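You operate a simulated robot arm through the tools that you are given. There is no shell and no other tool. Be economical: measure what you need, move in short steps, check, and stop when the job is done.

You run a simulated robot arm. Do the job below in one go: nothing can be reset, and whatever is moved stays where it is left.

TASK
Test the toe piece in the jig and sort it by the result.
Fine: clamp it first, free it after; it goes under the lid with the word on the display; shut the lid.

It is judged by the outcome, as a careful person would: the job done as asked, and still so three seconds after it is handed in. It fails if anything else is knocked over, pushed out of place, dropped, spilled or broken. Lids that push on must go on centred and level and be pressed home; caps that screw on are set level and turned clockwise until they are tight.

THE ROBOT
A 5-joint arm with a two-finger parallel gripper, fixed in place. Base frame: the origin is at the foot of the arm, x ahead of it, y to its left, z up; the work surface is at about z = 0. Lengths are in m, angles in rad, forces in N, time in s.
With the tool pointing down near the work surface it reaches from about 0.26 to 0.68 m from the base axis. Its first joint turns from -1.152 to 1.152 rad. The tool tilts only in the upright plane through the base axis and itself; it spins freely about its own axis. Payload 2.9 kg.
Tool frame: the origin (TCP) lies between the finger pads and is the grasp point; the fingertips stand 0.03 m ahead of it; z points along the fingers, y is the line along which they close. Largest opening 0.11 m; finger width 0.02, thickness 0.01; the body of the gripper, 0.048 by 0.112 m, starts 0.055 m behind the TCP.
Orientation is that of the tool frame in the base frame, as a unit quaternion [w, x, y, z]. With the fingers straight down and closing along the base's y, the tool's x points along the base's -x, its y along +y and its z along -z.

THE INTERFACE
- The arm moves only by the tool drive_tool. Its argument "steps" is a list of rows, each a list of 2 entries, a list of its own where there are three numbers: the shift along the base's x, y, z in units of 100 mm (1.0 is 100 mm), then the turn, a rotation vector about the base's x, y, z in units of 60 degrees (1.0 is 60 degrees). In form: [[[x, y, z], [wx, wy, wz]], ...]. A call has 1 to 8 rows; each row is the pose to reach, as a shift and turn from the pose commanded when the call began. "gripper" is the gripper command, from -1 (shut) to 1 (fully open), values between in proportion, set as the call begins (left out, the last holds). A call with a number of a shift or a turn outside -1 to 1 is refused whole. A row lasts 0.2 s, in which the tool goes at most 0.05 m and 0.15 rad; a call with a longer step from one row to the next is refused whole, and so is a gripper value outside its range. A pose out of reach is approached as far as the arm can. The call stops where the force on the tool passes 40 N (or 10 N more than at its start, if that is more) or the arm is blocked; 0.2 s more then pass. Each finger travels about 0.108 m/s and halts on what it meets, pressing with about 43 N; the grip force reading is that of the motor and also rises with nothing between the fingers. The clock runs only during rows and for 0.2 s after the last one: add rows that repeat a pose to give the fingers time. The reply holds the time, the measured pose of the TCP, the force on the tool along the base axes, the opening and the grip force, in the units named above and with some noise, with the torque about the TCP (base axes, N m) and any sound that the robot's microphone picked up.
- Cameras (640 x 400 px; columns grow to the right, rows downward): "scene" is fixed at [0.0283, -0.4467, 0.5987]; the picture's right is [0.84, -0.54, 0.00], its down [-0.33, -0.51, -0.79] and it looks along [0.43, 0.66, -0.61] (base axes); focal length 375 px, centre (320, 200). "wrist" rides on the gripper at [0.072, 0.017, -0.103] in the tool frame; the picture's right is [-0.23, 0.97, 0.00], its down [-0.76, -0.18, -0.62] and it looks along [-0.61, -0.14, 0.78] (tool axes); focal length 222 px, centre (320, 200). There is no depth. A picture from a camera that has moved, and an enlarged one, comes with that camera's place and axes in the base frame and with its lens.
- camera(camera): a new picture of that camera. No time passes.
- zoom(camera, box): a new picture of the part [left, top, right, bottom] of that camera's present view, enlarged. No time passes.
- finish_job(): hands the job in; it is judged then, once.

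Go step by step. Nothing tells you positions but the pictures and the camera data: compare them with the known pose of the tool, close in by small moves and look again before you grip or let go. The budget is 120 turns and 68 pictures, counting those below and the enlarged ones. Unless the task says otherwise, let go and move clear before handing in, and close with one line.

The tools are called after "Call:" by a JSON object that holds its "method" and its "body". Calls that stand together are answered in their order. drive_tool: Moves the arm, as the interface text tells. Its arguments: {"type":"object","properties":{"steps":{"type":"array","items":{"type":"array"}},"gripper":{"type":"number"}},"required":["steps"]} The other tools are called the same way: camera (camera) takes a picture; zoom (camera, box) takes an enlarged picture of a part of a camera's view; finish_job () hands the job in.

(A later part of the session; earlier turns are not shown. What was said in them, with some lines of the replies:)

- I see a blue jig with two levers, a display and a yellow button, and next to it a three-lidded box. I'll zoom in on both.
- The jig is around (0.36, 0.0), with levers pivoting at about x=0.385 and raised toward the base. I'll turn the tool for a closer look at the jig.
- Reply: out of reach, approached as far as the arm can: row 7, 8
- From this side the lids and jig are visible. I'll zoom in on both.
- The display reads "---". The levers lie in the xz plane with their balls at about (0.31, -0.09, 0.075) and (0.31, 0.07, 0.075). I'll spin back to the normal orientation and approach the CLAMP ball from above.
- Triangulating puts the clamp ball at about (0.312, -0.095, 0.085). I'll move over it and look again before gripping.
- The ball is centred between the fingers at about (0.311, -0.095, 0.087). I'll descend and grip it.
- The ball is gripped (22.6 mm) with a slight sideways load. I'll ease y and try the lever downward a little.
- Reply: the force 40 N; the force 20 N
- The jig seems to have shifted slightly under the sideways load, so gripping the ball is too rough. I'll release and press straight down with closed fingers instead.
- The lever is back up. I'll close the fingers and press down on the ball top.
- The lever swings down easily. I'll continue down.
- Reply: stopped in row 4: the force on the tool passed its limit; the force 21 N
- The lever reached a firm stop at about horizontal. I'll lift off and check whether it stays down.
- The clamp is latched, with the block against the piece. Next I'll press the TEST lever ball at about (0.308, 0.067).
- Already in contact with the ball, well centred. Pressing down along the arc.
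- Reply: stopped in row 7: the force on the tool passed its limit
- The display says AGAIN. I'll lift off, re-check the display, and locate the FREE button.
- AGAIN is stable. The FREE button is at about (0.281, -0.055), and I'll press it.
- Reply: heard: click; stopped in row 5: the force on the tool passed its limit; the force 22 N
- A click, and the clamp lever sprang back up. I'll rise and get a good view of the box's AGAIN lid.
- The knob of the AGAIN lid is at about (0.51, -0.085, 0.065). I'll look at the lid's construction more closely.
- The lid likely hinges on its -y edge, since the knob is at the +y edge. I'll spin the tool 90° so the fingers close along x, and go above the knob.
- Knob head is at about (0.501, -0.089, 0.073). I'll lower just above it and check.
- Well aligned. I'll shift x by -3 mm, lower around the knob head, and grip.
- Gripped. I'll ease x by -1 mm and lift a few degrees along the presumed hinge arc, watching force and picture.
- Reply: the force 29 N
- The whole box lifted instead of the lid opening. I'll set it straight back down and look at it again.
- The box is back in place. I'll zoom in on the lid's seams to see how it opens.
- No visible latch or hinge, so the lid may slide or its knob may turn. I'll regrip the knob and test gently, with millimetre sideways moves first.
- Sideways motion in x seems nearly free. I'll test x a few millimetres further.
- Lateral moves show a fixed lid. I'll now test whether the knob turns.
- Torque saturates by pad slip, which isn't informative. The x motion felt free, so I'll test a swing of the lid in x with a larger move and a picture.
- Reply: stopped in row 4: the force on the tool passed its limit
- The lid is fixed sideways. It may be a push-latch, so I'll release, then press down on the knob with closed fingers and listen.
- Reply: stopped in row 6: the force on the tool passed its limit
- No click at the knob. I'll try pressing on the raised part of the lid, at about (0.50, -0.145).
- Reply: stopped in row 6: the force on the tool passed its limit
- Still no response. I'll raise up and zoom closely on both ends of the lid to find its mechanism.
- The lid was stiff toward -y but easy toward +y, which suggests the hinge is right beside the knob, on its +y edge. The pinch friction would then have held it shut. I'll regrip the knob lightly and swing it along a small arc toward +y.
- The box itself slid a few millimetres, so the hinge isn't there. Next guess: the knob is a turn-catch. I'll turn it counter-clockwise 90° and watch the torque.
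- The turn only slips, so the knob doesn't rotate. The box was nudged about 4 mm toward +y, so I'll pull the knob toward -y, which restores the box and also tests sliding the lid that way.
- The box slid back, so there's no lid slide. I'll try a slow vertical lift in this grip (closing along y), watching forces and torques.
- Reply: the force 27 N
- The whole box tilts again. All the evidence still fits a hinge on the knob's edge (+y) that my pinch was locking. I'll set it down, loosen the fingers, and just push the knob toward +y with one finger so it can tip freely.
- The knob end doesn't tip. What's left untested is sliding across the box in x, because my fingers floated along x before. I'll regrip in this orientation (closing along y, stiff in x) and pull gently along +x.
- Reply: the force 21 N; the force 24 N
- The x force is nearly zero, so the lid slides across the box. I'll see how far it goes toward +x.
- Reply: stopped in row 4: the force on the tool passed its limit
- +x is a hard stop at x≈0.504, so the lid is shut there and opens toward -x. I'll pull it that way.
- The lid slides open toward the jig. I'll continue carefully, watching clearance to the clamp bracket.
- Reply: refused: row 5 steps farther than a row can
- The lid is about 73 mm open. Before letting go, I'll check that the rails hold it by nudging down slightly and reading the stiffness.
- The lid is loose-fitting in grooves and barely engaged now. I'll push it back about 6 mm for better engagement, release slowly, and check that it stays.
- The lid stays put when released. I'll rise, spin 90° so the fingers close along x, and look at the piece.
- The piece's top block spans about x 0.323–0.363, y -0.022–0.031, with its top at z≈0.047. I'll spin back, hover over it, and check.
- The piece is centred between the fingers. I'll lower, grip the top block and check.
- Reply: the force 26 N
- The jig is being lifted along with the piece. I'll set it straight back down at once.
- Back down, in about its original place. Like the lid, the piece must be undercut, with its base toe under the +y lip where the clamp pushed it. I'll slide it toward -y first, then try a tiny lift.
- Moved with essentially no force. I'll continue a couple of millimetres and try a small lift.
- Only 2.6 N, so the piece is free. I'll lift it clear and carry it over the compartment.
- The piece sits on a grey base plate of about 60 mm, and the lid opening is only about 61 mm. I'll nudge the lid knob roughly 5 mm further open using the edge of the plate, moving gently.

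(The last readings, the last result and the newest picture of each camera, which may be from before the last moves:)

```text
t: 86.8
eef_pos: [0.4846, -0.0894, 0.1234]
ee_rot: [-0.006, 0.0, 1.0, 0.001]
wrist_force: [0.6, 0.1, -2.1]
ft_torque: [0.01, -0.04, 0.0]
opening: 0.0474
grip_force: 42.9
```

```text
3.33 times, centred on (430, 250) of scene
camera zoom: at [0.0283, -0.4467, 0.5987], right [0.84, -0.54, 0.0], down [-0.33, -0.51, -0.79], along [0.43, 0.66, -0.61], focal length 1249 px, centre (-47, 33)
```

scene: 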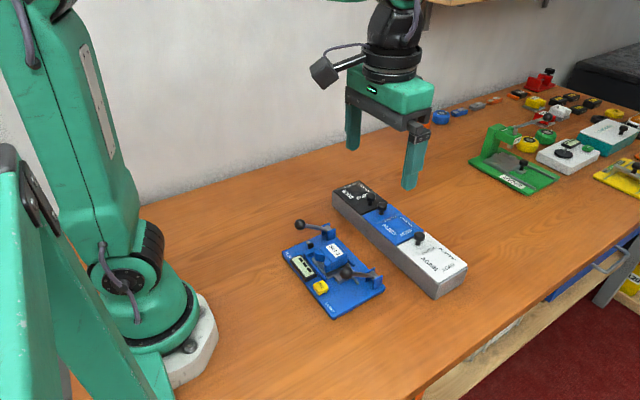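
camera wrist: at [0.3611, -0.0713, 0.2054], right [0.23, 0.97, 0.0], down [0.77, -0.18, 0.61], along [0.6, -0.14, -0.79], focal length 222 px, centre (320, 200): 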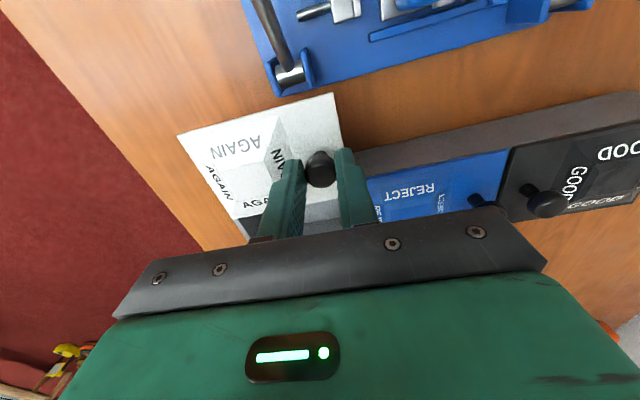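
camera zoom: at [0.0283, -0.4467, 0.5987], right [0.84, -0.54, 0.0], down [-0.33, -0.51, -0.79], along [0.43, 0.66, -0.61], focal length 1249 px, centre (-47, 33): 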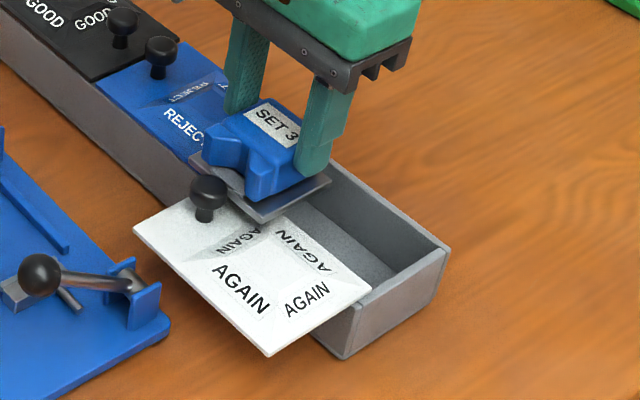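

The plate measures about 55×62 mm, with its leading edge at TCP-0.030. I'll push the knob about 4 mm more, then back off, and look down into the compartment.

Call:
{"method": "drive_tool", "body": {"steps": [[[-0.04, 0, 0], [0, 0, 0]], [[-0.08, 0, 0], [0, 0, 0]], [[-0.11, 0, 0], [0, 0, 0]], [[-0.11, 0, 0], [0, 0, 0]]]}}

Call:
{"method": "drive_tool", "body": {"steps": [[[0.1, 0, 0], [0, 0, 0]], [[0.3, 0, 0.1], [0, 0, 0]], [[0.37, -0.2, 0.2], [0, 0, 0]], [[0.37, -0.4, 0.2], [0, 0, 0]]]}}

Call:
{"method": "zoom", "body": {"camera": "scene", "box": [370, 190, 490, 310]}}

```text
t: 87.8
eef_pos: [0.4737, -0.0893, 0.1233]
ee_rot: [-0.007, 0.0, 1.0, 0.001]
wrist_force: [0.5, 0.3, -2.6]
ft_torque: [0.02, -0.03, 0.0]
opening: 0.0472
grip_force: 43.1
```

```text
t: 88.8
eef_pos: [0.5096, -0.1297, 0.1435]
ee_rot: [-0.007, 0.001, 1.0, 0.003]
wrist_force: [0.3, -0.5, -2.8]
ft_torque: [-0.04, -0.04, -0.03]
opening: 0.0475
grip_force: 43.2
```

```text
3.33 times, centred on (430, 250) of scene
camera zoom: at [0.0283, -0.4467, 0.5987], right [0.84, -0.54, 0.0], down [-0.33, -0.51, -0.79], along [0.43, 0.66, -0.61], focal length 1249 px, centre (-47, 33)
```

zoom: 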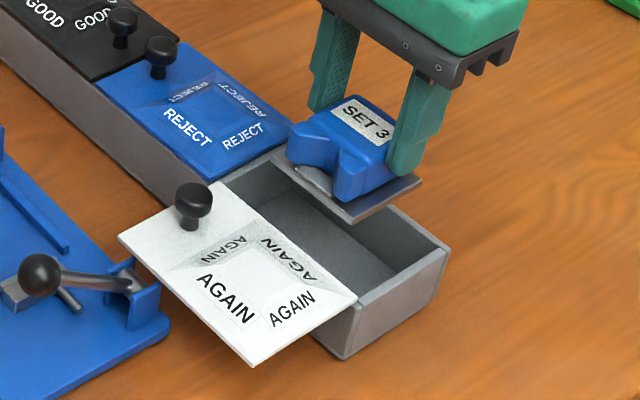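

The lid is now fully open and holding. The plate is about 62 mm and the compartment interior about 72×102 mm, centred near (0.507, -0.13), so I'm aligned. I'll lower to just above the rim and check once.

Call:
{"method": "drive_tool", "body": {"steps": [[[0, 0, -0.15], [0, 0, 0]], [[0, 0, -0.28], [0, 0, 0]], [[0, 0, -0.36], [0, 0, 0]]]}}

Call:
{"method": "zoom", "body": {"camera": "scene", "box": [385, 210, 485, 300]}}

```text
t: 89.6
eef_pos: [0.5103, -0.1289, 0.1055]
ee_rot: [-0.007, 0.0, 1.0, 0.002]
wrist_force: [-0.6, -0.2, -2.0]
ft_torque: [0.0, -0.01, 0.01]
opening: 0.0472
grip_force: 42.3
```

```text
4.44 times, centred on (435, 255) of scene
camera zoom: at [0.0283, -0.4467, 0.5987], right [0.84, -0.54, 0.0], down [-0.33, -0.51, -0.79], along [0.43, 0.66, -0.61], focal length 1666 px, centre (-191, -44)
```

zoom: 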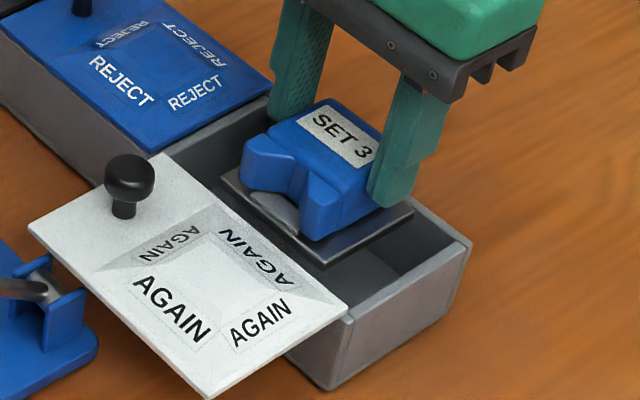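

The plate sits inside the rim outline. I'll shift -2.5 mm in x and -6 mm in y for equal margins, then lower gently to the floor.

Call:
{"method": "drive_tool", "body": {"steps": [[[-0.025, -0.06, 0], [0, 0, 0]], [[-0.025, -0.06, -0.12], [0, 0, 0]], [[-0.025, -0.06, -0.24], [0, 0, 0]], [[-0.025, -0.06, -0.34], [0, 0, 0]], [[-0.025, -0.06, -0.38], [0, 0, 0]]]}}

Call:
{"method": "drive_tool", "body": {"steps": [[[0, 0, -0.015], [0, 0, 0]], [[0, 0, -0.03], [0, 0, 0]], [[0, 0, -0.04], [0, 0, 0]]]}}

```text
t: 90.8
eef_pos: [0.5074, -0.1348, 0.0683]
ee_rot: [-0.007, 0.0, 1.0, 0.002]
wrist_force: [-0.3, -0.2, -2.5]
ft_torque: [0.0, -0.03, 0.01]
opening: 0.0474
grip_force: 42.7
```

```text
t: 91.6
eef_pos: [0.5075, -0.1349, 0.065]
ee_rot: [-0.007, 0.0, 1.0, 0.002]
wrist_force: [-0.1, 0.2, -2.5]
ft_torque: [0.01, -0.01, 0.0]
opening: 0.0475
grip_force: 43.2
```

Still hanging free. I'll continue down in small steps until contact.

Call:
{"method": "drive_tool", "body": {"steps": [[[0, 0, -0.015], [0, 0, 0]], [[0, 0, -0.03], [0, 0, 0]], [[0, 0, -0.04], [0, 0, 0]]]}}

Call:
{"method": "drive_tool", "body": {"steps": [[[0, 0, -0.01], [0, 0, 0]], [[0, 0, -0.015], [0, 0, 0]]]}}

```text
t: 92.4
eef_pos: [0.5069, -0.1356, 0.0619]
ee_rot: [-0.007, 0.0, 1.0, 0.001]
wrist_force: [-0.5, 0.7, 1.7]
ft_torque: [0.17, 0.19, -0.01]
opening: 0.0471
grip_force: 43.0
```

```text
t: 93.0
eef_pos: [0.5081, -0.1353, 0.0609]
ee_rot: [-0.006, 0.0, 1.0, 0.002]
wrist_force: [-6.1, 2.8, 16.8]
ft_torque: [0.39, 0.97, 0.0]
opening: 0.0473
grip_force: 42.6
```

The piece rests on the floor. I'll release and rise.

Call:
{"method": "drive_tool", "body": {"gripper": 0.1, "steps": [[[0, 0, 0.01], [0, 0, 0]], [[0, 0, 0.01], [0, 0, 0]], [[0, 0, 0.15], [0, 0, 0]], [[0, 0, 0.4], [0, 0, 0]], [[0, 0, 0.8], [0, 0, 0]]]}}

Call:
{"method": "zoom", "body": {"camera": "scene", "box": [330, 190, 490, 320]}}

```text
t: 94.2
eef_pos: [0.5075, -0.1337, 0.1387]
ee_rot: [-0.008, 0.0, 1.0, 0.001]
wrist_force: [0.0, 0.5, -0.8]
ft_torque: [0.01, 0.04, 0.02]
opening: 0.0607
grip_force: 0.1
```

```text
3.08 times, centred on (410, 255) of scene
camera zoom: at [0.0283, -0.4467, 0.5987], right [0.84, -0.54, 0.0], down [-0.33, -0.51, -0.79], along [0.43, 0.66, -0.61], focal length 1153 px, centre (43, 31)
```

zoom: 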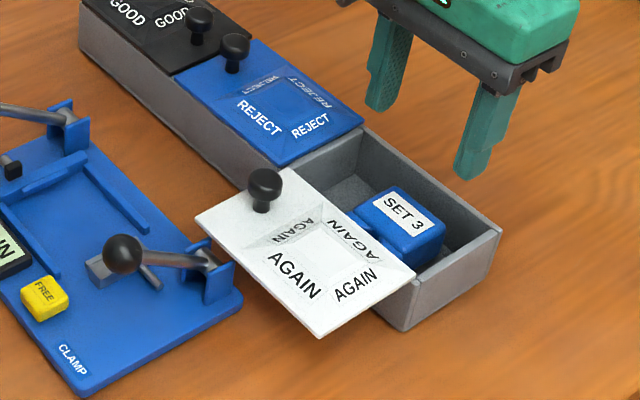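

The piece is fully inside the AGAIN compartment. I'll regrip the lid knob at about (0.43, -0.088) to slide it shut.

Call:
{"method": "drive_tool", "body": {"gripper": -0.1, "steps": [[[-0.2, 0.1, 0.2], [0, 0, 0]], [[-0.5, 0.3, 0.2], [0, 0, 0]], [[-0.775, 0.455, 0.2], [0, 0, 0]], [[-0.775, 0.455, 0], [0, 0, 0]], [[-0.775, 0.455, -0.2], [0, 0, 0]], [[-0.775, 0.455, -0.38], [0, 0, 0]]]}}

Call:
{"method": "drive_tool", "body": {"gripper": -1, "steps": [[[0, 0, 0], [0, 0, 0]], [[0, 0, 0], [0, 0, 0]]]}}

```text
t: 95.6
eef_pos: [0.4302, -0.0905, 0.0999]
ee_rot: [-0.007, 0.0, 1.0, 0.002]
wrist_force: [0.3, 0.5, 0.4]
ft_torque: [0.0, -0.01, 0.01]
opening: 0.0494
grip_force: 0.3
```

```text
t: 96.2
eef_pos: [0.4301, -0.0896, 0.102]
ee_rot: [-0.008, -0.001, 1.0, 0.002]
wrist_force: [1.9, 17.8, -0.3]
ft_torque: [0.01, 0.42, 0.03]
opening: 0.0211
grip_force: 43.3
```

Gripped. I'll slide the lid closed toward +x, watching forces.

Call:
{"method": "drive_tool", "body": {"steps": [[[0.0, 0.01, 0], [0, 0, 0]], [[0.05, 0.01, 0], [0, 0, 0]], [[0.1, 0.01, 0], [0, 0, 0]], [[0.16, 0.01, 0], [0, 0, 0]], [[0.22, 0.01, 0], [0, 0, 0]], [[0.28, 0.01, 0], [0, 0, 0]]]}}

Call:
{"method": "drive_tool", "body": {"steps": [[[0.06, 0, 0], [0, 0, 0]], [[0.12, 0, 0], [0, 0, 0]], [[0.18, 0, 0], [0, 0, 0]], [[0.24, 0, 0], [0, 0, 0]], [[0.3, 0, 0], [0, 0, 0]], [[0.36, 0, 0], [0, 0, 0]]]}}

```text
t: 97.6
eef_pos: [0.4591, -0.0884, 0.101]
ee_rot: [-0.008, 0.0, 1.0, 0.001]
wrist_force: [-0.5, 5.8, 0.5]
ft_torque: [0.13, 0.06, -0.03]
opening: 0.0211
grip_force: 43.1
```

```text
t: 99.0
eef_pos: [0.4942, -0.0888, 0.1015]
ee_rot: [-0.009, -0.001, 1.0, 0.002]
wrist_force: [-1.1, 19.2, 1.4]
ft_torque: [0.52, 0.45, -0.12]
opening: 0.0209
grip_force: 43.1
```

Sliding smoothly and nearly shut. Now small steps to the stop.

Call:
{"method": "drive_tool", "body": {"steps": [[[0.02, 0.01, 0], [0, 0, 0]], [[0.04, 0.01, 0], [0, 0, 0]], [[0.06, 0.01, 0], [0, 0, 0]], [[0.08, 0.01, 0], [0, 0, 0]], [[0.095, 0.01, 0], [0, 0, 0]]]}}

```text
t: 100.2
eef_pos: [0.5038, -0.0875, 0.1015]
ee_rot: [-0.006, 0.001, 1.0, 0.001]
wrist_force: [-1.5, 11.2, -0.4]
ft_torque: [0.3, -0.03, -0.05]
opening: 0.0212
grip_force: 43.0
```

Call:
{"method": "drive_tool", "body": {"steps": [[[0.01, 0.01, 0], [0, 0, 0]], [[0.02, 0.01, 0], [0, 0, 0]], [[0.03, 0.01, 0], [0, 0, 0]], [[0.04, 0.01, 0], [0, 0, 0]], [[0.05, 0.01, 0], [0, 0, 0]]]}}

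```text
t: 101.4
eef_pos: [0.5072, -0.0884, 0.099]
ee_rot: [-0.007, 0.0, 1.0, 0.001]
wrist_force: [-6.4, -13.0, 0.2]
ft_torque: [-0.34, -0.77, 0.08]
opening: 0.0209
grip_force: 42.7
```

Resistance is starting at the stop. I'll press slightly more to be sure it's home.

Call:
{"method": "drive_tool", "body": {"steps": [[[0.01, -0.01, 0], [0, 0, 0]], [[0.015, -0.01, 0], [0, 0, 0]], [[0.015, -0.01, 0], [0, 0, 0]]]}}

```text
t: 102.2
eef_pos: [0.5095, -0.087, 0.1003]
ee_rot: [-0.008, 0.0, 1.0, 0.003]
wrist_force: [-16.0, -7.4, 1.4]
ft_torque: [-0.18, 0.39, 0.07]
opening: 0.021
grip_force: 42.8
```

The force is rising firmly (16 N), so the lid is at its stop. I'll ease off, release, move clear and take the last picture.

Call:
{"method": "drive_tool", "body": {"gripper": -0.1, "steps": [[[0, 0, 0], [0, 0, 0]], [[0, 0, 0], [0, 0, 0]], [[0, 0, 0.2], [0, 0, 0]], [[0, 0, 0.5], [0, 0, 0]], [[0, 0, 0.9], [0, 0, 0]], [[0, 0.3, 1.0], [0, 0, 0]], [[0, 0.7, 1.0], [0, 0, 0]], [[0, 1.0, 1.0], [0, 0, 0]]]}}

Call:
{"method": "zoom", "body": {"camera": "scene", "box": [270, 170, 490, 320]}}

```text
t: 104.0
eef_pos: [0.5104, 0.0111, 0.2013]
ee_rot: [-0.006, 0.0, 1.0, 0.0]
wrist_force: [0.2, 0.0, -0.2]
ft_torque: [0.02, 0.0, -0.03]
opening: 0.0497
grip_force: 0.1
```

```text
2.67 times, centred on (380, 245) of scene
camera zoom: at [0.0282, -0.4468, 0.5987], right [0.84, -0.54, 0.0], down [-0.33, -0.51, -0.79], along [0.43, 0.66, -0.61], focal length 1000 px, centre (160, 80)
```

zoom: 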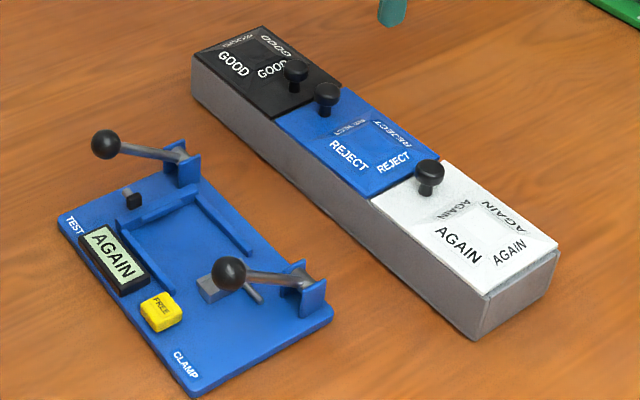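

The AGAIN lid is fully shut and flush, the other lids are closed, the jig is empty and freed, and the arm is clear. Handing in.

Call:
{"method": "finish_job", "body": {}}

```text
The job is handed in.
```

The toe piece was clamped, tested and freed; the display read AGAIN, so it is in the AGAIN compartment with the lid slid shut. While I was working out how the lid and the piece come free, the box and the jig were each briefly lifted and slid a few millimetres. Both were set back down within a few millimetres of where they started.
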